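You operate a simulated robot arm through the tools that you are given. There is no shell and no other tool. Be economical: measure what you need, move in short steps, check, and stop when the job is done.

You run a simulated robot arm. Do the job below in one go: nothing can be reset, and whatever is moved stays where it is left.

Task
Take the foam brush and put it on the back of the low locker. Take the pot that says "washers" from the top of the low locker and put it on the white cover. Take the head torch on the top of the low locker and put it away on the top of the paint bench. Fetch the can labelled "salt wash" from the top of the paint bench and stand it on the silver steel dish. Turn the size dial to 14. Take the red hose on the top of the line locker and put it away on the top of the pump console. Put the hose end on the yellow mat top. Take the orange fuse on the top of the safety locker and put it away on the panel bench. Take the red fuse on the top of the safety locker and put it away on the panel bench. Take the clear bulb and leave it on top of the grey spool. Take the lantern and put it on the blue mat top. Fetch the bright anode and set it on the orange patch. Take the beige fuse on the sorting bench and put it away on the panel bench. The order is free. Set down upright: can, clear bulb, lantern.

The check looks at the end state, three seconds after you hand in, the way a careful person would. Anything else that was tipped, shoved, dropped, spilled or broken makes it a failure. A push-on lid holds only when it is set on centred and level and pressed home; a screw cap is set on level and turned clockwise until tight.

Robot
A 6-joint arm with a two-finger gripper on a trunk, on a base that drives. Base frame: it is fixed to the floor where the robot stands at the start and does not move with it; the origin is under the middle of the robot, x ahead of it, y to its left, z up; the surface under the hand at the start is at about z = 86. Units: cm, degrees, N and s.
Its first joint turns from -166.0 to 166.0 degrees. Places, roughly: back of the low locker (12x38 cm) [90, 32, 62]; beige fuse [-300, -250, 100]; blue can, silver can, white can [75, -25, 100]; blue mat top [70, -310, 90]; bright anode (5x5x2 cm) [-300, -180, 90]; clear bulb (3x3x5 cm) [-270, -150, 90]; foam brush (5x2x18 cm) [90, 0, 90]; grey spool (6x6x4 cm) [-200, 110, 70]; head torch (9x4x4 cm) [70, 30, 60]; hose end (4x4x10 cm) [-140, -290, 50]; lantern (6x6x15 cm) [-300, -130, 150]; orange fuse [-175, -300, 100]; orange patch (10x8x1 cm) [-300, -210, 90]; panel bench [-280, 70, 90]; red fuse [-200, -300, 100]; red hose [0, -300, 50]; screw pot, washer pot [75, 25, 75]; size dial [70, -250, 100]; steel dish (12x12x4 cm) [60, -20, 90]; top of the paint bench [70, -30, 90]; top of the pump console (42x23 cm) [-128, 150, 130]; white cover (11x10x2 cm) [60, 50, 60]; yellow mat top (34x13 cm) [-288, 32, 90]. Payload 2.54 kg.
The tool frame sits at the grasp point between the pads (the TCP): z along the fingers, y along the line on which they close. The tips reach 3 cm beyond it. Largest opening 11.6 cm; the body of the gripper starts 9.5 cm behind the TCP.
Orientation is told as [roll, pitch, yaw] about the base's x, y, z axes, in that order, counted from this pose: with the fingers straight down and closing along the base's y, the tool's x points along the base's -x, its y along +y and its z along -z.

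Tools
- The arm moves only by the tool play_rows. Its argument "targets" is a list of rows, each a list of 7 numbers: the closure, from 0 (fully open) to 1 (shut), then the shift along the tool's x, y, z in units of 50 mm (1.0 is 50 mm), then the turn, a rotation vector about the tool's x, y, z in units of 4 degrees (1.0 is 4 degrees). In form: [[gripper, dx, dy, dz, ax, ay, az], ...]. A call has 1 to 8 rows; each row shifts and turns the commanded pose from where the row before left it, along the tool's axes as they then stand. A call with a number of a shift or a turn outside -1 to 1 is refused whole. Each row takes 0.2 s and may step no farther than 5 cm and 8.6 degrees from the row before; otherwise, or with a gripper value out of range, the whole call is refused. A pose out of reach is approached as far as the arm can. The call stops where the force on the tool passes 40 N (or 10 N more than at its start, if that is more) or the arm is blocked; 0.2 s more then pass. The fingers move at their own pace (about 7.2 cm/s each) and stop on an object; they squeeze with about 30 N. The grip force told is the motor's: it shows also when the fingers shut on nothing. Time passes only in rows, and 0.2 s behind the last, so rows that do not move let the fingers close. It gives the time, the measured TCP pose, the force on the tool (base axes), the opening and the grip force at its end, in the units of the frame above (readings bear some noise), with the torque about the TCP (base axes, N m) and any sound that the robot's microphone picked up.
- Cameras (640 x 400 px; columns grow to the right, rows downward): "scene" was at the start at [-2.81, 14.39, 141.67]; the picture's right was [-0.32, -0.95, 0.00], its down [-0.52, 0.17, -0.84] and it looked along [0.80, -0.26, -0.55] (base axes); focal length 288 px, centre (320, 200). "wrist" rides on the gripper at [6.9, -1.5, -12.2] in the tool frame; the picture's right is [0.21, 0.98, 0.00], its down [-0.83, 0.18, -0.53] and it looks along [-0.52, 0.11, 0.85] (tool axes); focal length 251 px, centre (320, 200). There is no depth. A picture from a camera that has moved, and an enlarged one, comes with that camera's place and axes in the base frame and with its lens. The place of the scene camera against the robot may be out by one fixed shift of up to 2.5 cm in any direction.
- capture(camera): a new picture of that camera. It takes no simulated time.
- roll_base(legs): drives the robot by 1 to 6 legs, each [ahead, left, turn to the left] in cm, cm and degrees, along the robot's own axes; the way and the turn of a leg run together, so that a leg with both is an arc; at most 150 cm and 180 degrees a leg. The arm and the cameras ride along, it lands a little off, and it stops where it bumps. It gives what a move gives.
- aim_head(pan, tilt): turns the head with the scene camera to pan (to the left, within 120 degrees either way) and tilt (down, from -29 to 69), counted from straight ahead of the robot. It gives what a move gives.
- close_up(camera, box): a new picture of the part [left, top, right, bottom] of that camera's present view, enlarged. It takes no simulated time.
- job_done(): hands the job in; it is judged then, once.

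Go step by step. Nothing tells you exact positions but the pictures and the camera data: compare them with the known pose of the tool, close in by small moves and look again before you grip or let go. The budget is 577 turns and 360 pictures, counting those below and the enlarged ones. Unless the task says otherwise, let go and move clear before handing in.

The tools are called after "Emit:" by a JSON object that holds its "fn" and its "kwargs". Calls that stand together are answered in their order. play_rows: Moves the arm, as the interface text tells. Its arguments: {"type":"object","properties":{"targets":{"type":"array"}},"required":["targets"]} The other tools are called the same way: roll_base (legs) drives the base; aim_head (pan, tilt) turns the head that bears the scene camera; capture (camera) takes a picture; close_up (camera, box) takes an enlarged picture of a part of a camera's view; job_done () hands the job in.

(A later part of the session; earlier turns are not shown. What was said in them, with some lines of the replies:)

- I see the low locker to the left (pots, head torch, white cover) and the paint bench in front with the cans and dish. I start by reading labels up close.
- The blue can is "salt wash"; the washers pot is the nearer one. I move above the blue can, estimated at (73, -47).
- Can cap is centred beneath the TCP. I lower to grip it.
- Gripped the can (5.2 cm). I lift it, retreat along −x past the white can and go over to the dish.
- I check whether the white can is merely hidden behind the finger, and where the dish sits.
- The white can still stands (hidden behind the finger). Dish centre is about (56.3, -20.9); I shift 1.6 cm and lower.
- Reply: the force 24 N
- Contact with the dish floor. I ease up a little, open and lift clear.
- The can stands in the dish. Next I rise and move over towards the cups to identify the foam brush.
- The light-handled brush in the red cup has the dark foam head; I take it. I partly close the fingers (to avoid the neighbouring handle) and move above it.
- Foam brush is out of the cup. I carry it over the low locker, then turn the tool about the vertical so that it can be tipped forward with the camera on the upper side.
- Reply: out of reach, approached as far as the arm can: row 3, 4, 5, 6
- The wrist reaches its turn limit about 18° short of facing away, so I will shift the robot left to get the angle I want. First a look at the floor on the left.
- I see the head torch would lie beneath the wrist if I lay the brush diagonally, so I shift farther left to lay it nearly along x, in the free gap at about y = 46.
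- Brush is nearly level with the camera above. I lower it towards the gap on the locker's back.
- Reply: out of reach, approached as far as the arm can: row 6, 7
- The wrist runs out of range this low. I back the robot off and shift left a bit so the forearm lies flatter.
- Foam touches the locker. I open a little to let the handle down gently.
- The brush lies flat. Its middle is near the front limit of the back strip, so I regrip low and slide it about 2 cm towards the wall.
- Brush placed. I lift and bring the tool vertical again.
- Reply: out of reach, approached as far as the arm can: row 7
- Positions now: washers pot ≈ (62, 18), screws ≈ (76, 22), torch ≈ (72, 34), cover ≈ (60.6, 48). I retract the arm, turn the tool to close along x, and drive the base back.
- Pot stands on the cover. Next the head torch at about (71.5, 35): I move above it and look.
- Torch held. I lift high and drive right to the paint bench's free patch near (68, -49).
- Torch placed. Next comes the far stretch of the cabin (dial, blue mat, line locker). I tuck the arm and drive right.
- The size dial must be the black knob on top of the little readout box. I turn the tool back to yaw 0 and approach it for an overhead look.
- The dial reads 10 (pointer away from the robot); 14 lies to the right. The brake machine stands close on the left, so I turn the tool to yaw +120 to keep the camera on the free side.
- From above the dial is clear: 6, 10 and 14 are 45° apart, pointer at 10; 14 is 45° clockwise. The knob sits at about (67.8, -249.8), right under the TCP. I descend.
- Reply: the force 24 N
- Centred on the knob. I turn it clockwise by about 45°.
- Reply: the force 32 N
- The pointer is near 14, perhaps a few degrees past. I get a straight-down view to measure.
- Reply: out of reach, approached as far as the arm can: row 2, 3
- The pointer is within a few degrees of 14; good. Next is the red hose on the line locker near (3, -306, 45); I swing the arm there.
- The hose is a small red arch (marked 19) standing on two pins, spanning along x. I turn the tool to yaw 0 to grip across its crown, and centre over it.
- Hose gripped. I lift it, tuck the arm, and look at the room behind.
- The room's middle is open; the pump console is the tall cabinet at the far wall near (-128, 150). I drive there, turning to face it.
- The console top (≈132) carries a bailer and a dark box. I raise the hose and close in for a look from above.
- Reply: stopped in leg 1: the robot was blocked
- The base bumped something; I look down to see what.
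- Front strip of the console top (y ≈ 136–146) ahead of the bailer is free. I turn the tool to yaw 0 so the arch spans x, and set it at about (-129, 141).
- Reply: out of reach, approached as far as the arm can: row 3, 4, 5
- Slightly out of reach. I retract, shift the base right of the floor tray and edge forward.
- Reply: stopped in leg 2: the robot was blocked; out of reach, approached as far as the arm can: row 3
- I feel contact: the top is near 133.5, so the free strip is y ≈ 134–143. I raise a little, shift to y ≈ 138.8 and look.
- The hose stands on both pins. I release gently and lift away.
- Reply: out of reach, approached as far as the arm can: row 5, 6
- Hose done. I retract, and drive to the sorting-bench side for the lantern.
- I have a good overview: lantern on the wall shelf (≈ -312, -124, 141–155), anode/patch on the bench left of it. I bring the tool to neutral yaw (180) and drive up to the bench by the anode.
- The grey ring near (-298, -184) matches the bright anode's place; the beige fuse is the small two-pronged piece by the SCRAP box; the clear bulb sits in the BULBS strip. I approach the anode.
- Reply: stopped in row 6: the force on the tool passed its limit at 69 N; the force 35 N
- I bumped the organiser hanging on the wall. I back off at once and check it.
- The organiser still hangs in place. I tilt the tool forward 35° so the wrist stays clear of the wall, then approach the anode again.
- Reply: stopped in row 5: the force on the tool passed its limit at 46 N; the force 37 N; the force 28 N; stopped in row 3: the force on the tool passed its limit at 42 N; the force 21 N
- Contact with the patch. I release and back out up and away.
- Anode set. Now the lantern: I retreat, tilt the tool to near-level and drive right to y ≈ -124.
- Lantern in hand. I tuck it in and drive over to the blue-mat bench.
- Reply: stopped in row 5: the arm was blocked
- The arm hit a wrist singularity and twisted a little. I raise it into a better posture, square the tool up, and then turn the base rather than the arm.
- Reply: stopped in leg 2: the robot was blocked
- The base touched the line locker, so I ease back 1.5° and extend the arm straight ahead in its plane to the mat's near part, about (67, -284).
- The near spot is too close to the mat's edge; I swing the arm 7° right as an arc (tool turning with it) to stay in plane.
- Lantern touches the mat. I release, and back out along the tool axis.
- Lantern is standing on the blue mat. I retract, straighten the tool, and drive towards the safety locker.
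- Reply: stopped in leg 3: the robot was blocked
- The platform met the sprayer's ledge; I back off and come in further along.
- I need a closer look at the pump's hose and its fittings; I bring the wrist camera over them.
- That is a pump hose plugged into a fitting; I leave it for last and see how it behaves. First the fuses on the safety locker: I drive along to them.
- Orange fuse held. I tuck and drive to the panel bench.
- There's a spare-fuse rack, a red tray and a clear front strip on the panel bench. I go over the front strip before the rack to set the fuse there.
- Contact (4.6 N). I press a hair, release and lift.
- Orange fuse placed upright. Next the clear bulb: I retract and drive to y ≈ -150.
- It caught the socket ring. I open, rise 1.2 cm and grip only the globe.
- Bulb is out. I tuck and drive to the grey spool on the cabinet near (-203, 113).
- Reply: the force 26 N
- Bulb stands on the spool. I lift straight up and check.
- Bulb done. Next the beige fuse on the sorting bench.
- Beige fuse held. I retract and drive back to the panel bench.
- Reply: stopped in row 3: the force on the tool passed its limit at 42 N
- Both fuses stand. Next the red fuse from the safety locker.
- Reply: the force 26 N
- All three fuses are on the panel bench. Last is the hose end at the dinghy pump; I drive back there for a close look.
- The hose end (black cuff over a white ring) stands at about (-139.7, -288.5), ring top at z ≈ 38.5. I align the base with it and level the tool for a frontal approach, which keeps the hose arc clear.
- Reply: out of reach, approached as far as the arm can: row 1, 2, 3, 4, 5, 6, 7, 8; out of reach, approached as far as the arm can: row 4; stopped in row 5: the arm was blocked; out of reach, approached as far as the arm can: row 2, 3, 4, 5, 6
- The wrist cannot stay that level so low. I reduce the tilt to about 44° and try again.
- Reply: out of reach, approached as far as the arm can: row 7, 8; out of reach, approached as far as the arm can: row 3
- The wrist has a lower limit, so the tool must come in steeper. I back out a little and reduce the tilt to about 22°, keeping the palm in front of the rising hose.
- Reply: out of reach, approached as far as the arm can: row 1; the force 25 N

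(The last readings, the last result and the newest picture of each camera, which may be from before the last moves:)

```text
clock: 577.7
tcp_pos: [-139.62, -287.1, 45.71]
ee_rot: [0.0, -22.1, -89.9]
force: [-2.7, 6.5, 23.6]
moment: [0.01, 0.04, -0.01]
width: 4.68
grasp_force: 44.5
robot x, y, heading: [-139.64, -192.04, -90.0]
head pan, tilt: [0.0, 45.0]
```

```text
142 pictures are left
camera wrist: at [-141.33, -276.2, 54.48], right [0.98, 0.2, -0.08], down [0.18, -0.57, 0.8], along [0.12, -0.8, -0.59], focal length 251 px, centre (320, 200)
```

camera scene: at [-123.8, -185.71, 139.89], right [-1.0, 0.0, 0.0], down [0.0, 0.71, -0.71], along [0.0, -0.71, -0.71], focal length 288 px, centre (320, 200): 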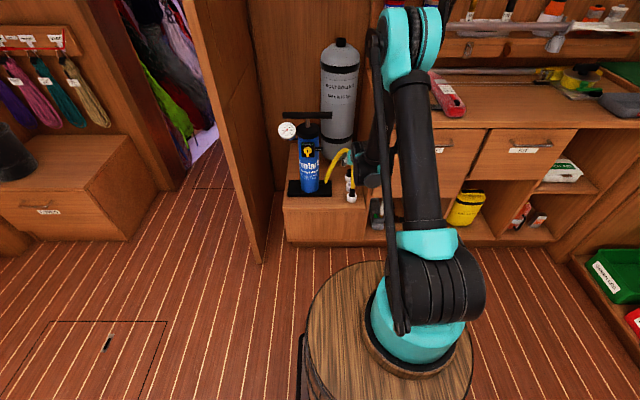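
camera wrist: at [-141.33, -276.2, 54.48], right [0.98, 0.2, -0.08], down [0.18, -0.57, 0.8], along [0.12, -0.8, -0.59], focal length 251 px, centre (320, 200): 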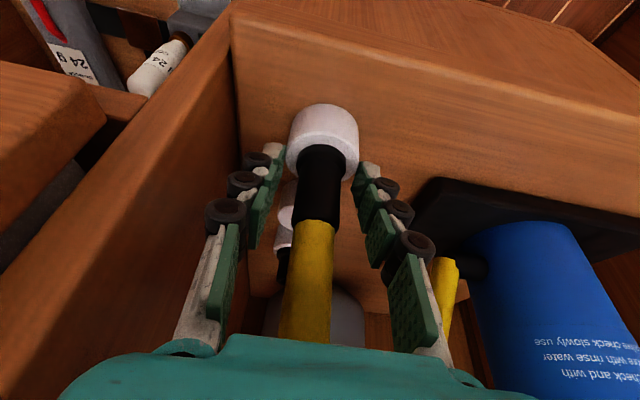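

It caught the fixed white socket. I open, rise 1.5 cm and grip only the black cuff.

Emit:
{"fn": "play_rows", "kwargs": {"targets": [[0.7, 0, 0, 0, 0, 0, 0], [0.55, 0, 0, 0, 0, 0, 0], [0.55, -0.11, 0, -0.3, 0, 0, 0], [0.7, 0, 0, 0, 0, 0, 0], [0.85, 0, 0, 0, 0, 0, 0], [1, 0, 0, 0, 0, 0, 0], [1, 0, 0, 0, 0, 0, 0]]}}

Emit:
{"fn": "capture", "kwargs": {"camera": "wrist"}}

```text
clock: 579.3
tcp_pos: [-139.65, -287.02, 47.39]
ee_rot: [0.1, -22.0, -89.8]
force: [0.4, 0.1, 0.0]
moment: [0.02, 0.01, -0.01]
width: 2.45
grasp_force: 30.1
robot x, y, heading: [-139.35, -191.95, -89.6]
head pan, tilt: [0.0, 45.0]
```

```text
141 pictures are left
camera wrist: at [-141.29, -276.21, 56.01], right [0.98, 0.2, -0.08], down [0.18, -0.57, 0.8], along [0.12, -0.8, -0.59], focal length 251 px, centre (320, 200)
```

wrist: 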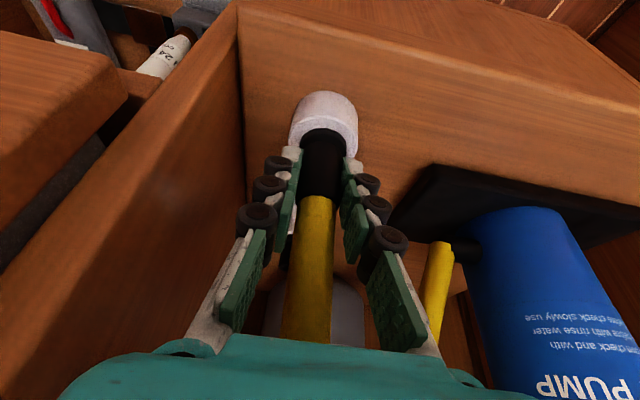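

Emit:
{"fn": "play_rows", "kwargs": {"targets": [[1, -0.04, 0, -0.09, 0, 0, 0], [1, -0.07, 0, -0.19, 0, 0, 0], [1, -0.11, 0, -0.28, 0, 0, 0], [1, 0, 0, 0, 0, 0, 0]]}}

Emit:
{"fn": "capture", "kwargs": {"camera": "wrist"}}

Emit:
{"fn": "capture", "kwargs": {"camera": "scene"}}

```text
clock: 580.3
tcp_pos: [-139.63, -286.95, 50.26]
ee_rot: [0.1, -22.0, -89.8]
force: [0.1, -0.5, -0.9]
moment: [0.0, -0.02, -0.02]
width: 2.42
grasp_force: 29.6
robot x, y, heading: [-139.56, -191.38, -90.0]
head pan, tilt: [0.0, 45.0]
```

```text
140 pictures are left
camera wrist: at [-141.31, -276.14, 59.08], right [0.98, 0.2, -0.08], down [0.18, -0.57, 0.8], along [0.12, -0.8, -0.59], focal length 251 px, centre (320, 200)
```

wrist: 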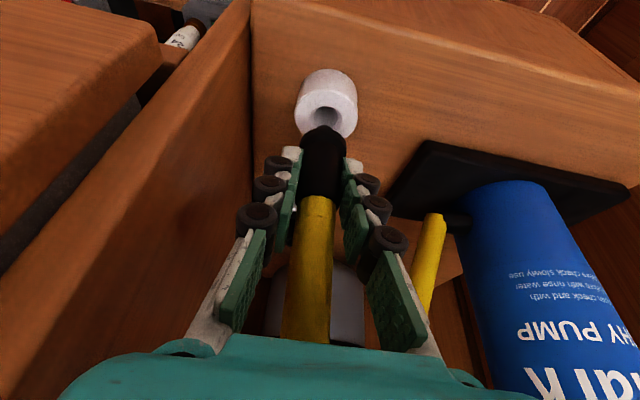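

```text
139 pictures are left
camera scene: at [-123.8, -185.71, 139.89], right [-1.0, 0.0, 0.0], down [0.0, 0.71, -0.71], along [0.0, -0.71, -0.71], focal length 288 px, centre (320, 200)
```

scene: 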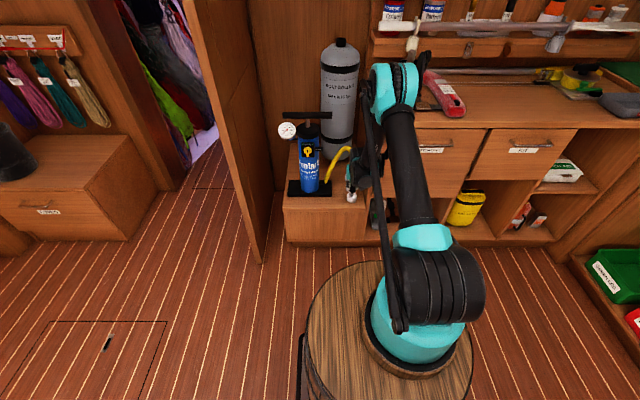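

It comes out freely with almost no force. I lift further and watch whether the hose pulls.

Emit:
{"fn": "play_rows", "kwargs": {"targets": [[1, -0.19, 0, -0.47, 0, 0, 0], [1, -0.26, 0, -0.65, 0, 0, 0], [1, -0.26, 0, -0.65, 0, 0, 0], [1, -0.26, 0, -0.65, 0, 0, 0], [1, 0, 0, 0, 0, 0, 0]]}}

Emit:
{"fn": "capture", "kwargs": {"camera": "scene"}}

Emit:
{"fn": "capture", "kwargs": {"camera": "wrist"}}

```text
clock: 581.5
tcp_pos: [-139.92, -287.07, 63.26]
ee_rot: [0.2, -21.9, -89.8]
force: [0.4, 0.6, -2.0]
moment: [0.02, -0.01, 0.02]
width: 2.45
grasp_force: 29.8
robot x, y, heading: [-139.49, -192.08, -89.8]
head pan, tilt: [0.0, 45.0]
```

```text
138 pictures are left
camera scene: at [-123.8, -185.71, 139.89], right [-1.0, 0.0, 0.0], down [0.0, 0.71, -0.71], along [0.0, -0.71, -0.71], focal length 288 px, centre (320, 200)
```

scene: 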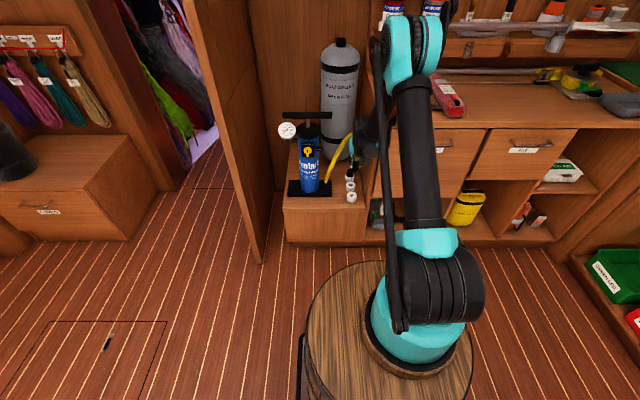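

```text
137 pictures are left
camera wrist: at [-141.42, -276.1, 72.12], right [0.98, 0.2, -0.08], down [0.18, -0.57, 0.8], along [0.12, -0.8, -0.59], focal length 251 px, centre (320, 200)
```

wrist: 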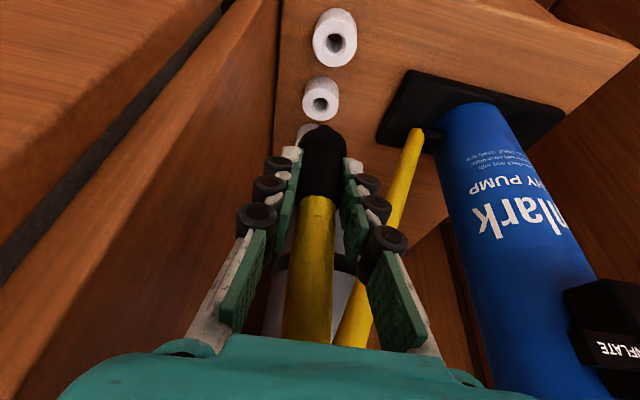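

Emit:
{"fn": "play_rows", "kwargs": {"targets": [[1, -0.35, 0, -0.87, 0, 0, 0], [1, -0.35, 0, -0.87, 0, 0, 0], [1, -0.35, 0, -0.87, 0, 0, 0], [1, -0.35, 0, -0.87, 0, 0, 0], [1, 0, 0, 0, 0, 0, 0]]}}

Emit:
{"fn": "capture", "kwargs": {"camera": "scene"}}

```text
clock: 582.7
tcp_pos: [-139.85, -286.98, 82.17]
ee_rot: [0.1, -21.9, -89.9]
force: [-0.5, -0.7, -1.3]
moment: [-0.02, 0.0, 0.0]
width: 2.46
grasp_force: 30.7
robot x, y, heading: [-139.22, -191.81, -89.9]
head pan, tilt: [0.0, 45.0]
```

```text
136 pictures are left
camera scene: at [-123.8, -185.71, 139.89], right [-1.0, 0.0, 0.0], down [0.0, 0.71, -0.71], along [0.0, -0.71, -0.71], focal length 288 px, centre (320, 200)
```

scene: 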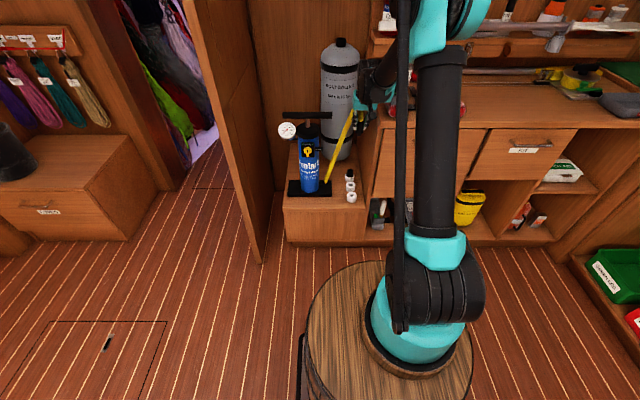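

Emit:
{"fn": "roll_base", "kwargs": {"legs": [[-25, 0, 0]]}}

Emit:
{"fn": "capture", "kwargs": {"camera": "scene"}}

Emit:
{"fn": "capture", "kwargs": {"camera": "wrist"}}

```text
clock: 584.5
tcp_pos: [-140.03, -261.97, 82.09]
ee_rot: [0.0, -21.9, -90.0]
force: [-0.7, 0.0, 0.1]
moment: [0.01, 0.0, 0.0]
width: 2.44
grasp_force: 30.0
robot x, y, heading: [-140.4, -166.99, -90.1]
head pan, tilt: [0.0, 45.0]
```

```text
135 pictures are left
camera scene: at [-123.84, -160.7, 139.89], right [-1.0, 0.0, 0.0], down [0.0, 0.71, -0.71], along [0.0, -0.71, -0.71], focal length 288 px, centre (320, 200)
```

scene: 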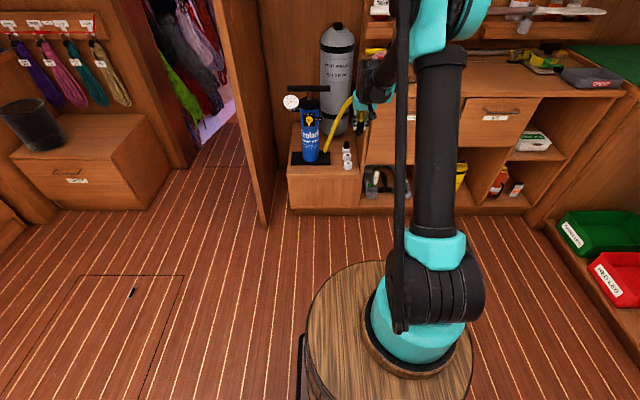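

```text
134 pictures are left
camera wrist: at [-141.55, -251.06, 90.88], right [0.98, 0.2, -0.08], down [0.18, -0.57, 0.8], along [0.12, -0.8, -0.59], focal length 251 px, centre (320, 200)
```

wrist: 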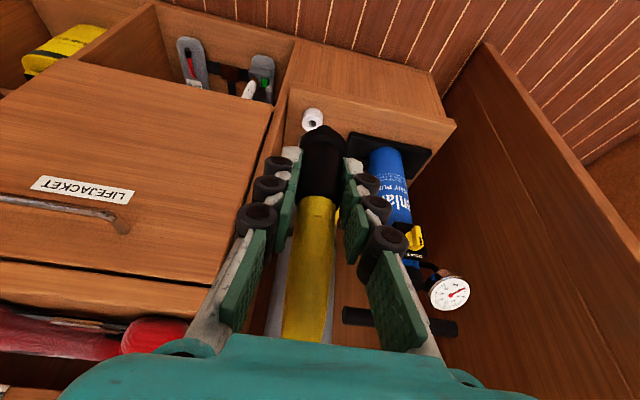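

The hose stretches without any pull, so the end is free to carry. I tuck it and drive to the yellow mat.

Emit:
{"fn": "play_rows", "kwargs": {"targets": [[1, 0.53, 0, -0.765, 0, 0, 0], [1, 0.53, 0, -0.765, 0, 0, 0], [1, 0.53, 0, -0.765, 0, 0, 0], [1, 0.53, 0, -0.765, 0, 0, 0], [1, 0.53, 0, -0.765, 0, 0, 0], [1, 0.53, 0, -0.765, 0, 0, 0], [1, 0.53, 0, -0.765, 0, 0, 0], [1, 0.53, 0, -0.765, 0, 0, 0]]}}

Emit:
{"fn": "roll_base", "kwargs": {"legs": [[-40, 0, 0], [0, 0, -90], [45, -150, 0], [0, -10, 0]]}}

Emit:
{"fn": "aim_head", "kwargs": {"pan": 0, "tilt": 35}}

Emit:
{"fn": "capture", "kwargs": {"camera": "scene"}}

Emit:
{"fn": "capture", "kwargs": {"camera": "wrist"}}

```text
clock: 586.3
tcp_pos: [-140.13, -230.68, 102.64]
ee_rot: [0.1, -21.8, -90.0]
force: [0.3, -0.9, -0.8]
moment: [0.04, -0.01, 0.0]
width: 2.43
grasp_force: 29.9
robot x, y, heading: [-139.57, -166.66, -89.8]
head pan, tilt: [0.0, 45.0]
```

```text
refused: leg 3 is longer than a leg can be; nothing moved
```

```text
clock: 587.0
tcp_pos: [-140.12, -230.82, 102.49]
ee_rot: [0.1, -21.9, -90.0]
force: [-0.7, -0.2, -1.4]
moment: [0.0, -0.03, 0.02]
width: 2.47
grasp_force: 30.0
robot x, y, heading: [-139.51, -167.11, -90.0]
head pan, tilt: [0.0, 35.0]
```

```text
133 pictures are left
camera scene: at [-123.84, -161.37, 141.36], right [-1.0, 0.0, 0.0], down [0.0, 0.57, -0.82], along [0.0, -0.82, -0.57], focal length 288 px, centre (320, 200)
```

scene: 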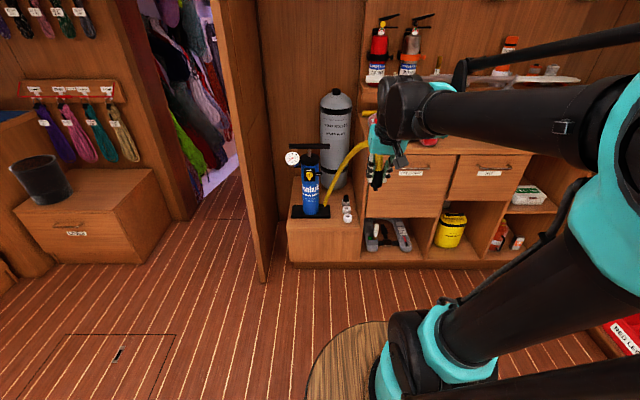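

```text
132 pictures are left
camera wrist: at [-141.67, -219.93, 111.32], right [0.98, 0.2, -0.08], down [0.18, -0.57, 0.8], along [0.12, -0.8, -0.59], focal length 251 px, centre (320, 200)
```

wrist: 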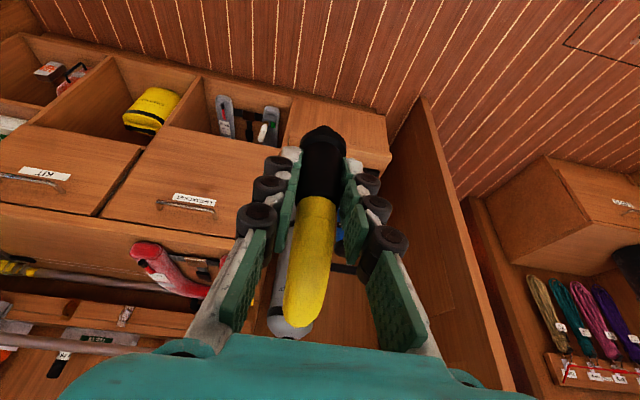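

Emit:
{"fn": "close_up", "kwargs": {"camera": "wrist", "box": [270, 110, 380, 210]}}

Emit:
{"fn": "close_up", "kwargs": {"camera": "scene", "box": [300, 110, 420, 220]}}

Emit:
{"fn": "roll_base", "kwargs": {"legs": [[-40, 0, 0], [0, 0, -90], [45, -130, 0], [0, -25, 0]]}}

Emit:
{"fn": "capture", "kwargs": {"camera": "scene"}}

Emit:
{"fn": "capture", "kwargs": {"camera": "wrist"}}

```text
4.00 times, centred on (325, 160) of wrist
camera zoom: at [-141.67, -219.93, 111.32], right [0.98, 0.2, -0.08], down [0.18, -0.57, 0.8], along [0.12, -0.8, -0.59], focal length 1006 px, centre (300, 360)
```

zoom: 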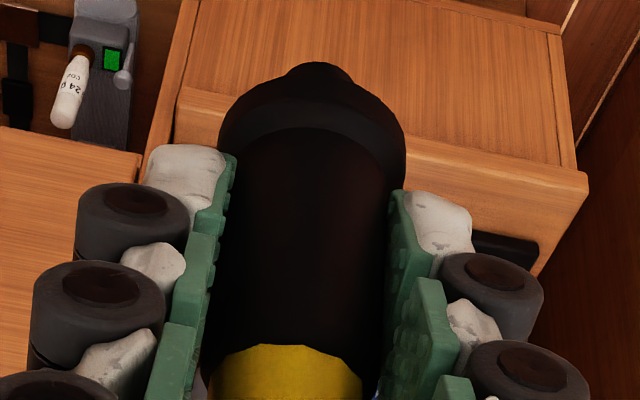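

```text
3.64 times, centred on (360, 165) of scene
camera zoom: at [-123.84, -161.37, 141.36], right [-1.0, 0.0, 0.0], down [0.0, 0.57, -0.82], along [0.0, -0.82, -0.57], focal length 1045 px, centre (174, 327)
```

zoom: 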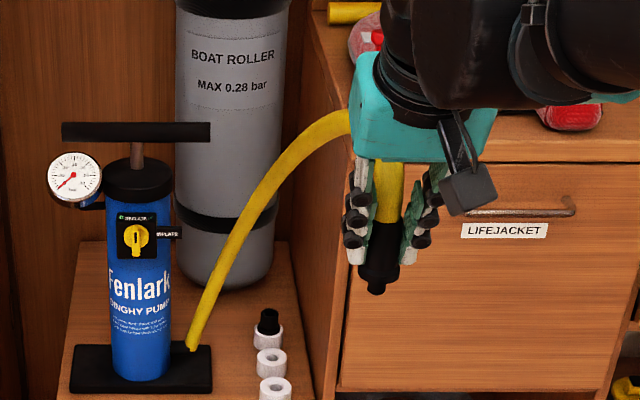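

```text
clock: 601.2
tcp_pos: [-251.16, 26.83, 102.57]
ee_rot: [0.1, -21.9, -179.2]
force: [0.3, -0.7, -0.6]
moment: [-0.01, 0.05, -0.02]
width: 2.45
grasp_force: 29.9
robot x, y, heading: [-187.4, 27.58, -179.0]
head pan, tilt: [0.0, 35.0]
```

```text
129 pictures are left
camera scene: at [-183.02, 14.64, 141.37], right [-0.02, 1.0, 0.0], down [0.57, 0.01, -0.82], along [-0.82, -0.01, -0.57], focal length 288 px, centre (320, 200)
```

scene: 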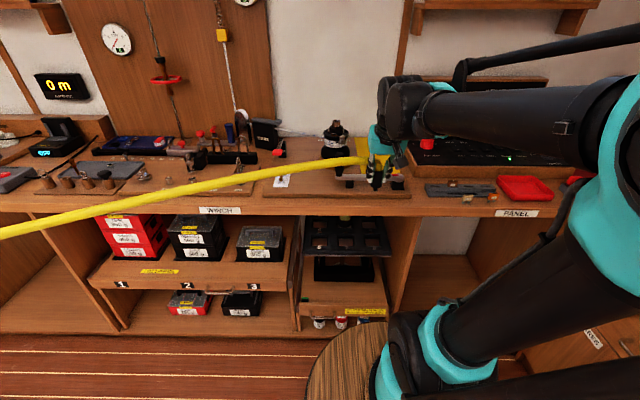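

```text
128 pictures are left
camera wrist: at [-240.26, 28.52, 111.34], right [0.22, -0.97, -0.08], down [-0.56, -0.19, 0.8], along [-0.8, -0.13, -0.59], focal length 251 px, centre (320, 200)
```

wrist: 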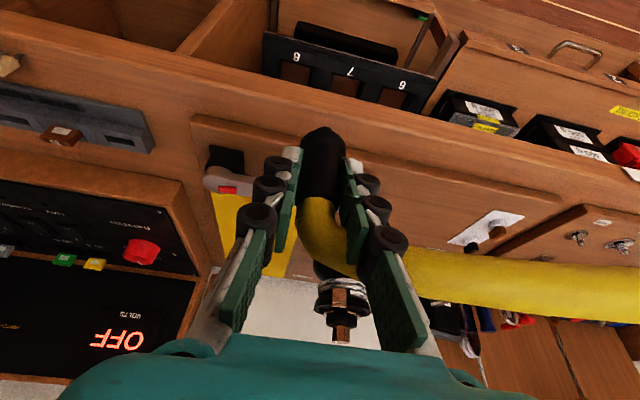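

Emit:
{"fn": "close_up", "kwargs": {"camera": "scene", "box": [250, 110, 430, 230]}}

Emit:
{"fn": "close_up", "kwargs": {"camera": "wrist", "box": [180, 110, 420, 350]}}

```text
3.33 times, centred on (340, 170) of scene
camera zoom: at [-183.02, 14.64, 141.37], right [-0.02, 1.0, 0.0], down [0.57, 0.01, -0.82], along [-0.82, -0.01, -0.57], focal length 958 px, centre (253, 300)
```

zoom: 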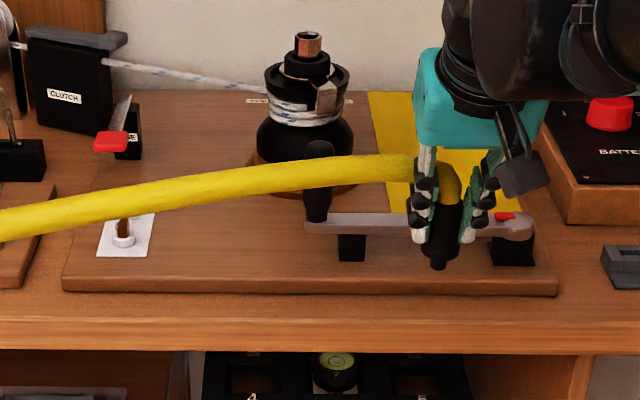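

```text
1.67 times, centred on (300, 230) of wrist
camera zoom: at [-240.26, 28.52, 111.34], right [0.22, -0.97, -0.08], down [-0.56, -0.19, 0.8], along [-0.8, -0.13, -0.59], focal length 419 px, centre (353, 150)
```

zoom: 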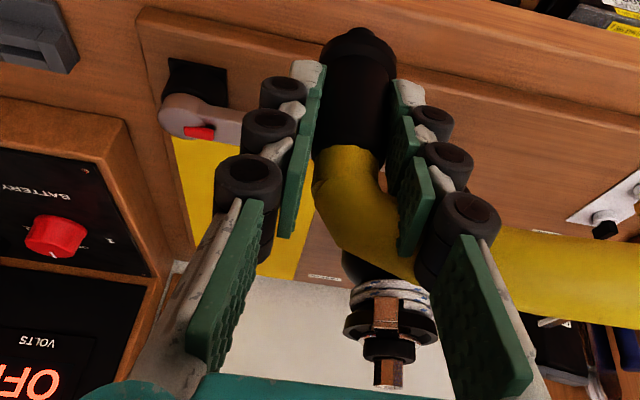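

The hose end has a small nipple so it won't stand; I'll lay it along the mat. I line up the base with the mat's free strip (y ≈ 34), raise, and tilt the tool forward.

Emit:
{"fn": "roll_base", "kwargs": {"legs": [[8, -7, -1]]}}

Emit:
{"fn": "play_rows", "kwargs": {"targets": [[1, -0.37, 0, -0.9, 0, 0, 0], [1, -0.37, 0, -0.9, 0, 0, 0], [1, -0.37, 0, -0.9, 0, 0, 0], [1, 0, 0, 0, 0, -1, 0], [1, 0, 0, 0, 0, -1, 0], [1, 0, 0, 0, 0, -1, 0], [1, 0, 0, 0, 0, -1, 0], [1, 0, 0, 0, 0, -1, 0]]}}

Emit:
{"fn": "play_rows", "kwargs": {"targets": [[1, 0, 0, 0, 0, -1, 0], [1, 0, 0, 0, 0, -1, 0], [1, 0, 0, 0, 0, -1, 0], [1, 0, 0, 0, 0, -1, 0], [1, 0, 0, 0, 0, -1, 0], [1, 0, 0, 0, 0, 0, 0]]}}

Emit:
{"fn": "capture", "kwargs": {"camera": "wrist"}}

Emit:
{"fn": "capture", "kwargs": {"camera": "scene"}}

```text
clock: 602.4
tcp_pos: [-259.31, 34.9, 102.65]
ee_rot: [0.1, -22.0, 180.0]
force: [0.5, 0.6, -1.1]
moment: [0.01, -0.01, 0.05]
width: 2.44
grasp_force: 30.1
robot x, y, heading: [-195.36, 34.38, -180.1]
head pan, tilt: [0.0, 35.0]
```

```text
clock: 604.2
tcp_pos: [-259.4, 34.89, 117.24]
ee_rot: [0.2, -41.9, 180.0]
force: [-0.1, 0.2, -0.2]
moment: [0.0, -0.01, -0.02]
width: 2.46
grasp_force: 30.0
robot x, y, heading: [-195.19, 34.32, -180.0]
head pan, tilt: [0.0, 35.0]
```

```text
clock: 605.6
tcp_pos: [-259.47, 35.03, 117.12]
ee_rot: [0.4, -62.0, 179.8]
force: [0.1, 0.6, -0.8]
moment: [-0.01, -0.02, 0.02]
width: 2.44
grasp_force: 30.8
robot x, y, heading: [-195.54, 34.29, -179.6]
head pan, tilt: [0.0, 35.0]
```

```text
125 pictures are left
camera wrist: at [-245.43, 36.37, 116.85], right [0.1, -0.98, -0.19], down [0.08, -0.18, 0.98], along [-0.99, -0.11, 0.06], focal length 251 px, centre (320, 200)
```

wrist: 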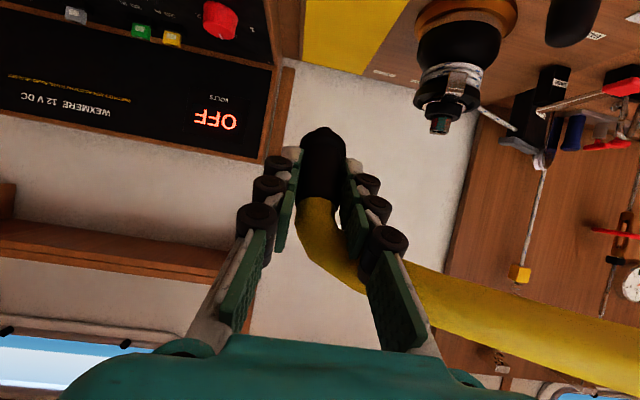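

```text
124 pictures are left
camera scene: at [-191.38, 21.55, 141.37], right [0.0, 1.0, 0.0], down [0.57, 0.0, -0.82], along [-0.82, 0.0, -0.57], focal length 288 px, centre (320, 200)
```

scene: 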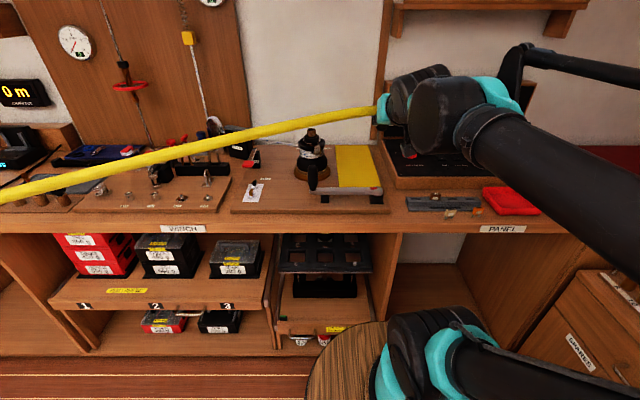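

Emit:
{"fn": "play_rows", "kwargs": {"targets": [[1, -0.3, 0.05, 0.8, 0, 0, 0], [1, -0.2, 0.05, 0.87, 0, 0, 0], [1, 0, 0.05, 0.87, 0, 0, 0], [1, 0, 0.05, 0.87, 0, 0, 0], [1, 0, 0.05, 0.87, 0, 0, 0], [1, 0, 0.05, 0.87, 0, 0, 0], [1, 0.2, 0, 0.6, 0, 0, 0], [1, 0, 0, 0, 0, 0, 0]]}}

Emit:
{"fn": "capture", "kwargs": {"camera": "wrist"}}

Emit:
{"fn": "close_up", "kwargs": {"camera": "scene", "box": [240, 90, 440, 220]}}

```text
clock: 607.4
tcp_pos: [-285.37, 33.49, 104.91]
ee_rot: [0.3, -61.9, 179.8]
force: [-0.6, 0.1, -0.7]
moment: [-0.03, -0.03, -0.01]
width: 2.43
grasp_force: 30.1
robot x, y, heading: [-194.9, 34.14, -179.9]
head pan, tilt: [0.0, 35.0]
```

```text
123 pictures are left
camera wrist: at [-271.39, 34.88, 104.58], right [0.1, -0.98, -0.19], down [0.08, -0.18, 0.98], along [-0.99, -0.12, 0.06], focal length 251 px, centre (320, 200)
```

wrist: 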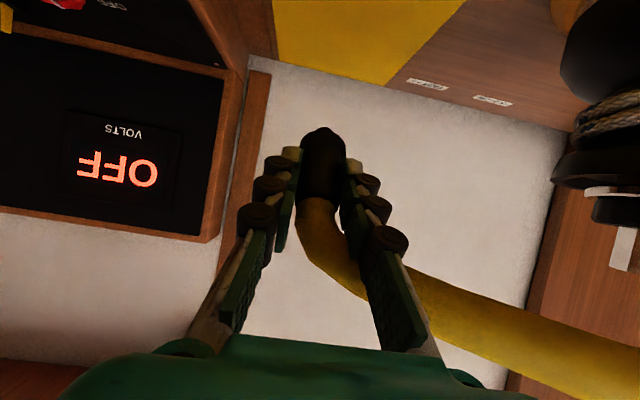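

```text
3.08 times, centred on (340, 155) of scene
camera zoom: at [-191.38, 21.55, 141.37], right [0.0, 1.0, 0.0], down [0.57, 0.0, -0.82], along [-0.82, 0.0, -0.57], focal length 884 px, centre (258, 338)
```

zoom: 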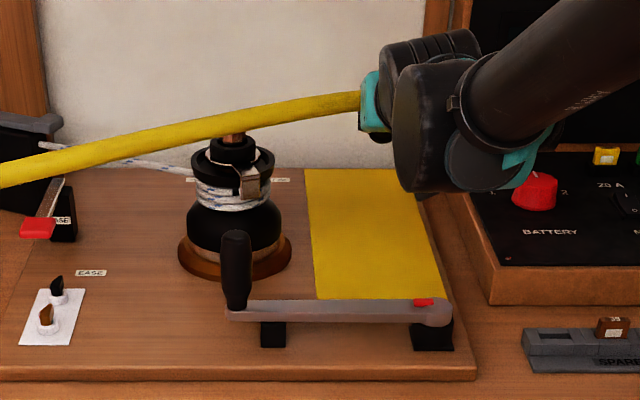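

Emit:
{"fn": "play_rows", "kwargs": {"targets": [[1, -0.28, 0, 0.53, 0, 0, 0], [1, 0.44, 0, 0.235, 0, 0, 0], [1, 0.44, 0, 0.235, 0, 0, 0], [1, 0.27, 0, 0.14, 0, 0, 0], [1, 0, 0, 0, 0, 0, 0]]}}

Emit:
{"fn": "capture", "kwargs": {"camera": "wrist"}}

Emit:
{"fn": "close_up", "kwargs": {"camera": "scene", "box": [240, 90, 440, 220]}}

```text
clock: 608.6
tcp_pos: [-288.45, 33.33, 98.33]
ee_rot: [0.3, -61.9, 179.8]
force: [-0.1, -0.4, -0.9]
moment: [0.0, -0.01, 0.02]
width: 2.47
grasp_force: 30.3
robot x, y, heading: [-195.14, 34.38, -179.9]
head pan, tilt: [0.0, 35.0]
```

```text
121 pictures are left
camera wrist: at [-274.45, 34.83, 98.09], right [0.1, -0.98, -0.19], down [0.08, -0.18, 0.98], along [-0.99, -0.12, 0.06], focal length 251 px, centre (320, 200)
```

wrist: 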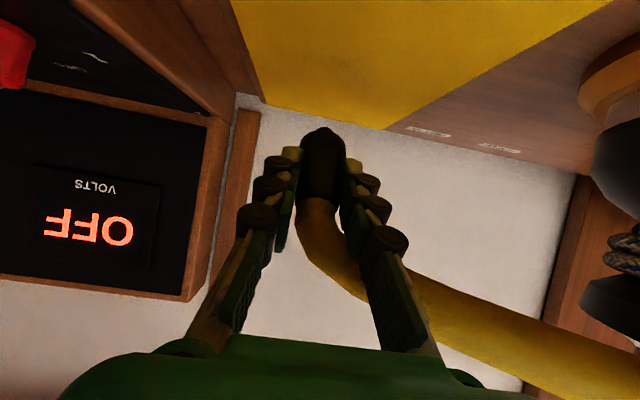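

```text
3.08 times, centred on (340, 155) of scene
camera zoom: at [-191.38, 21.55, 141.37], right [0.0, 1.0, 0.0], down [0.57, 0.0, -0.82], along [-0.82, 0.0, -0.57], focal length 884 px, centre (258, 338)
```

zoom: 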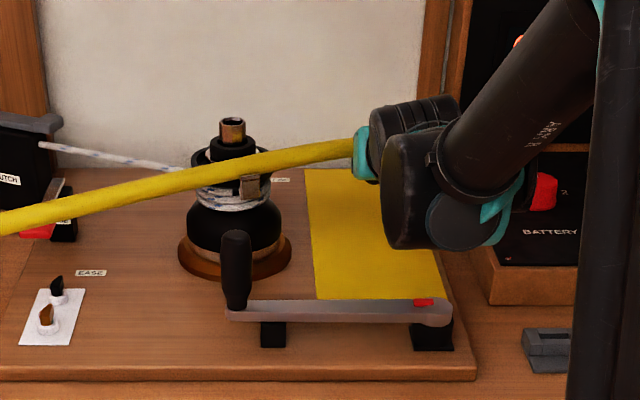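

Emit:
{"fn": "play_rows", "kwargs": {"targets": [[1, 0.27, 0, 0.14, 0, 0, 0], [1, 0.18, 0, 0.094, 0, 0, 0], [1, 0.09, 0, 0.047, 0, 0, 0], [1, 0, 0, 0, 0, 0, 0]]}}

Emit:
{"fn": "capture", "kwargs": {"camera": "wrist"}}

```text
clock: 609.6
tcp_pos: [-288.38, 33.26, 95.45]
ee_rot: [0.3, -61.9, 179.7]
force: [0.0, 0.0, -0.3]
moment: [0.01, 0.03, 0.02]
width: 2.43
grasp_force: 30.2
robot x, y, heading: [-195.13, 34.62, -180.0]
head pan, tilt: [0.0, 35.0]
```

```text
119 pictures are left
camera wrist: at [-274.44, 34.81, 95.1], right [0.1, -0.98, -0.19], down [0.08, -0.18, 0.98], along [-0.99, -0.12, 0.06], focal length 251 px, centre (320, 200)
```

wrist: 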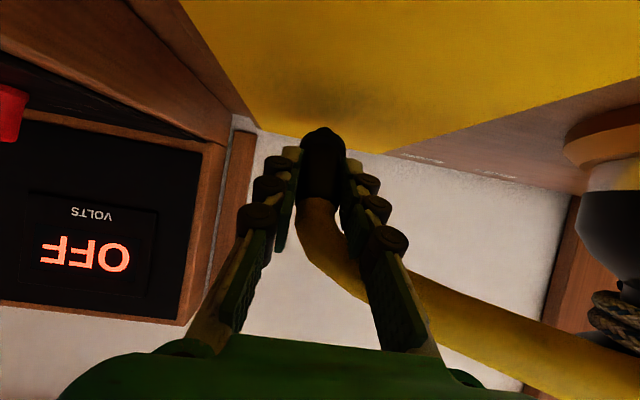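

Emit:
{"fn": "play_rows", "kwargs": {"targets": [[1, 0.09, 0, 0.047, 0, 0, 0], [1, 0.09, 0, 0.047, 0, 0, 0], [1, 0.07, 0, 0.036, 0, 0, 0], [1, 0, 0, 0, 0, 0, 0]]}}

```text
clock: 610.6
tcp_pos: [-288.5, 33.41, 94.16]
ee_rot: [0.3, -62.1, 179.8]
force: [1.0, 0.2, 23.3]
moment: [0.02, 0.97, 0.0]
width: 2.47
grasp_force: 30.1
robot x, y, heading: [-195.34, 34.56, -180.0]
head pan, tilt: [0.0, 35.0]
```

The nozzle tip touches the mat. I ease off and release so the end lies down along x.

Emit:
{"fn": "play_rows", "kwargs": {"targets": [[1, -0.04, 0, -0.02, 0, 0, 0], [0.85, 0, 0, 0, 0, 0, 0], [0.75, 0, 0, 0, 0, 0, 0], [0.6, 0, 0, 0, 0, 0, 0], [0.6, 0, 0, 0, 0, 0, 0], [0.6, 0, 0, 0, 0, 0, 0]]}}

Emit:
{"fn": "capture", "kwargs": {"camera": "wrist"}}

Emit:
{"fn": "close_up", "kwargs": {"camera": "scene", "box": [240, 90, 440, 220]}}

```text
clock: 612.0
tcp_pos: [-288.35, 33.36, 94.27]
ee_rot: [0.3, -62.0, 179.7]
force: [-0.1, -0.6, 1.3]
moment: [-0.02, 0.02, 0.0]
width: 4.64
grasp_force: 0.0
robot x, y, heading: [-195.1, 34.18, -179.9]
head pan, tilt: [0.0, 35.0]
```

```text
118 pictures are left
camera wrist: at [-274.43, 34.81, 93.89], right [0.1, -0.98, -0.19], down [0.08, -0.18, 0.98], along [-0.99, -0.12, 0.06], focal length 251 px, centre (320, 200)
```

wrist: 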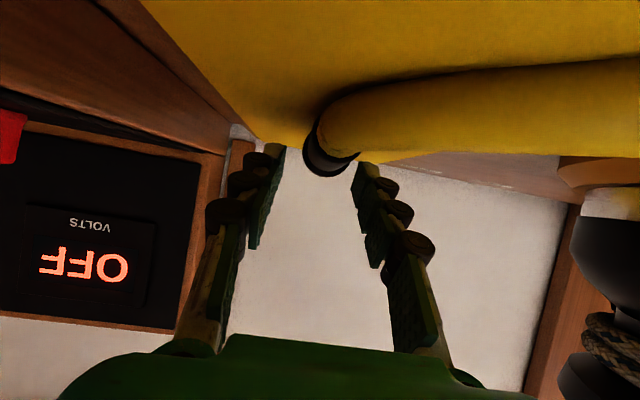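

```text
3.08 times, centred on (340, 155) of scene
camera zoom: at [-191.38, 21.55, 141.37], right [0.0, 1.0, 0.0], down [0.57, 0.0, -0.82], along [-0.82, 0.0, -0.57], focal length 884 px, centre (258, 338)
```

zoom: 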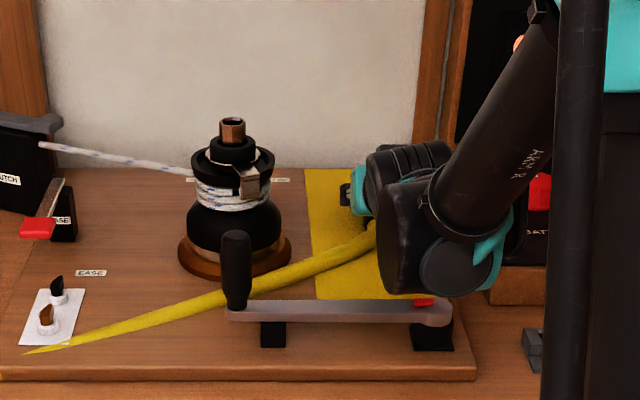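

Emit:
{"fn": "play_rows", "kwargs": {"targets": [[0.5, -0.3, 0, -0.2, 0, 0, 0], [0.4, -0.6, 0, -0.4, 0, 0, 0], [0.4, -0.7, 0, -0.6, 0, 0, 0], [0.4, -0.7, 0, -0.6, 0, 0, 0], [0.4, -0.5, 0, -0.8, 0, 0, 0], [0.4, 0, 0, -0.9, 0, 0, 0], [0.4, 0, 0, 0, 0, 0, 0]]}}

Emit:
{"fn": "capture", "kwargs": {"camera": "scene"}}

Emit:
{"fn": "close_up", "kwargs": {"camera": "scene", "box": [240, 90, 440, 220]}}

```text
clock: 613.6
tcp_pos: [-279.64, 33.5, 114.84]
ee_rot: [0.3, -61.8, 179.8]
force: [-0.4, 0.0, -0.2]
moment: [-0.02, 0.03, -0.03]
width: 6.95
grasp_force: 0.0
robot x, y, heading: [-195.39, 34.11, -180.0]
head pan, tilt: [0.0, 35.0]
```

```text
116 pictures are left
camera scene: at [-191.39, 21.55, 141.37], right [0.0, 1.0, 0.0], down [0.57, 0.0, -0.82], along [-0.82, 0.0, -0.57], focal length 288 px, centre (320, 200)
```

scene: 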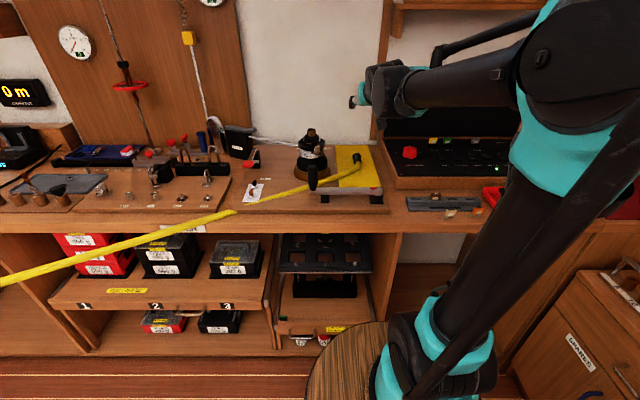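

```text
3.08 times, centred on (340, 155) of scene
camera zoom: at [-191.39, 21.55, 141.37], right [0.0, 1.0, 0.0], down [0.57, 0.0, -0.82], along [-0.82, 0.0, -0.57], focal length 884 px, centre (258, 338)
```

zoom: 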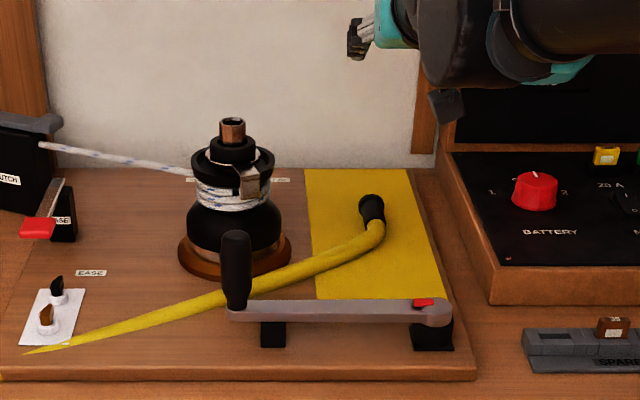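

The hose end lies on the yellow mat. I retract the arm and do a last look around at the hose on the console and the floor tray.

Emit:
{"fn": "play_rows", "kwargs": {"targets": [[0.2, 0, 0, -0.9, 0, 0, 0], [0, 0.2, 0, -0.9, 0, 0, 0], [0, 0.2, 0, -0.9, 0, 0, 0], [0, 0.2, 0, -0.9, 0, 0, 0]]}}

Emit:
{"fn": "roll_base", "kwargs": {"legs": [[-60, 0, 0], [0, 0, -80]]}}

Emit:
{"fn": "aim_head", "kwargs": {"pan": 10, "tilt": 20}}

Emit:
{"fn": "capture", "kwargs": {"camera": "scene"}}

Emit:
{"fn": "aim_head", "kwargs": {"pan": -100, "tilt": 15}}

Emit:
{"fn": "capture", "kwargs": {"camera": "scene"}}

```text
clock: 614.6
tcp_pos: [-262.23, 33.36, 120.65]
ee_rot: [0.1, -61.9, 180.0]
force: [-0.8, 0.4, -0.5]
moment: [0.02, -0.01, -0.04]
width: 11.59
grasp_force: 0.1
robot x, y, heading: [-195.16, 34.57, -180.2]
head pan, tilt: [0.0, 35.0]
```

```text
clock: 621.4
tcp_pos: [-147.62, 100.22, 120.66]
ee_rot: [0.3, -61.9, 99.5]
force: [0.2, -0.1, -0.9]
moment: [-0.01, -0.02, -0.01]
width: 11.59
grasp_force: 0.0
robot x, y, heading: [-135.42, 34.45, 99.8]
head pan, tilt: [0.0, 35.0]
```

```text
clock: 622.2
tcp_pos: [-147.51, 100.13, 120.66]
ee_rot: [0.2, -61.9, 99.7]
force: [-0.2, 0.0, 0.2]
moment: [0.02, 0.02, -0.01]
width: 11.6
grasp_force: 0.1
robot x, y, heading: [-135.45, 34.45, 100.0]
head pan, tilt: [10.0, 20.0]
```

```text
114 pictures are left
camera scene: at [-150.41, 30.94, 143.75], right [0.94, 0.34, 0.0], down [0.12, -0.32, -0.94], along [-0.32, 0.88, -0.34], focal length 288 px, centre (320, 200)
```

scene: 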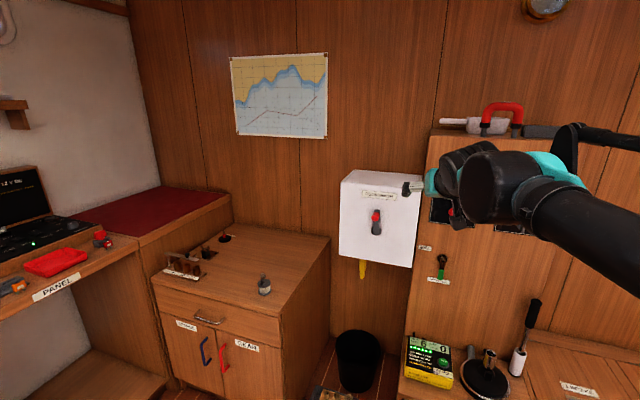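

```text
clock: 624.1
tcp_pos: [-147.55, 100.31, 120.63]
ee_rot: [0.3, -61.9, 99.7]
force: [1.0, -0.7, -0.7]
moment: [0.02, -0.02, 0.0]
width: 11.61
grasp_force: 0.2
robot x, y, heading: [-135.44, 34.32, 100.0]
head pan, tilt: [-100.0, 15.0]
```

```text
113 pictures are left
camera scene: at [-137.9, 22.17, 144.57], right [0.0, -1.0, 0.0], down [-0.26, 0.0, -0.97], along [0.97, 0.0, -0.26], focal length 288 px, centre (320, 200)
```

scene: 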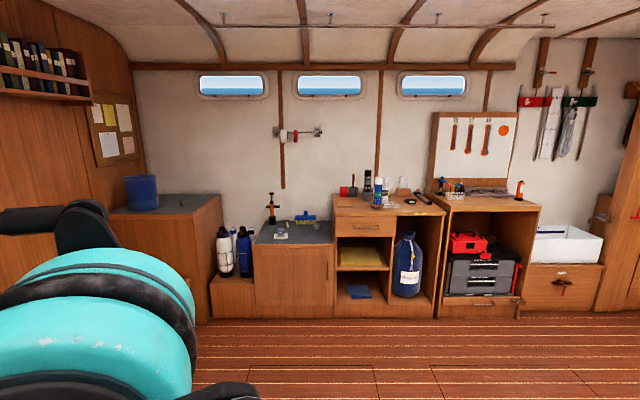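

Emit:
{"fn": "close_up", "kwargs": {"camera": "scene", "box": [250, 160, 450, 250]}}

```text
3.20 times, centred on (350, 205) of scene
camera zoom: at [-137.9, 22.17, 144.57], right [0.0, -1.0, 0.0], down [-0.26, 0.0, -0.97], along [0.97, 0.0, -0.26], focal length 920 px, centre (224, 184)
```

zoom: 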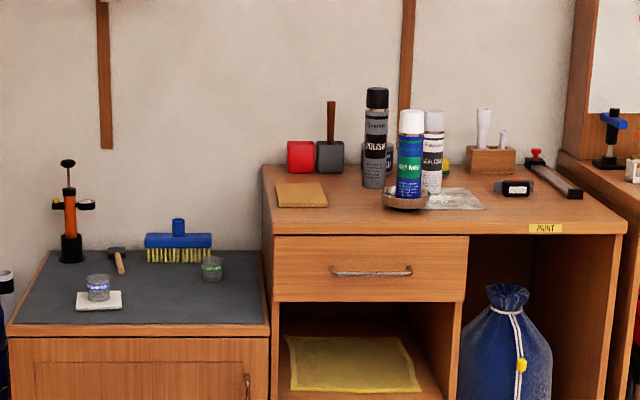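

All thirteen items are in their places and everything else stands as found, so I hand in.

Emit:
{"fn": "job_done", "kwargs": {}}

```text
The job is handed in.
```

I've done all thirteen tasks and handed the job in; the can, clear bulb and lantern are all standing upright.

A few things you might not expect:

- **Size dial:** in my last close view the pointer was at 14, possibly a few degrees past it.
- **Fuses:** all three are standing on the wood of the panel bench, not in the spare-fuse rack.
- **Hose end:** it lies on its side on the yellow mat, because its tip would not let it stand. The hose is still attached to the dinghy pump and now stretches across the room.
- **Bumps on the way:**
  - The arm hit the wall organiser above the sorting bench at 69 N. It still hung in place afterwards.
  - The base touched the line locker, something at the front of the pump console (possibly the floor tray) and an edge beside the dinghy pump. I saw nothing knocked over at any of them.
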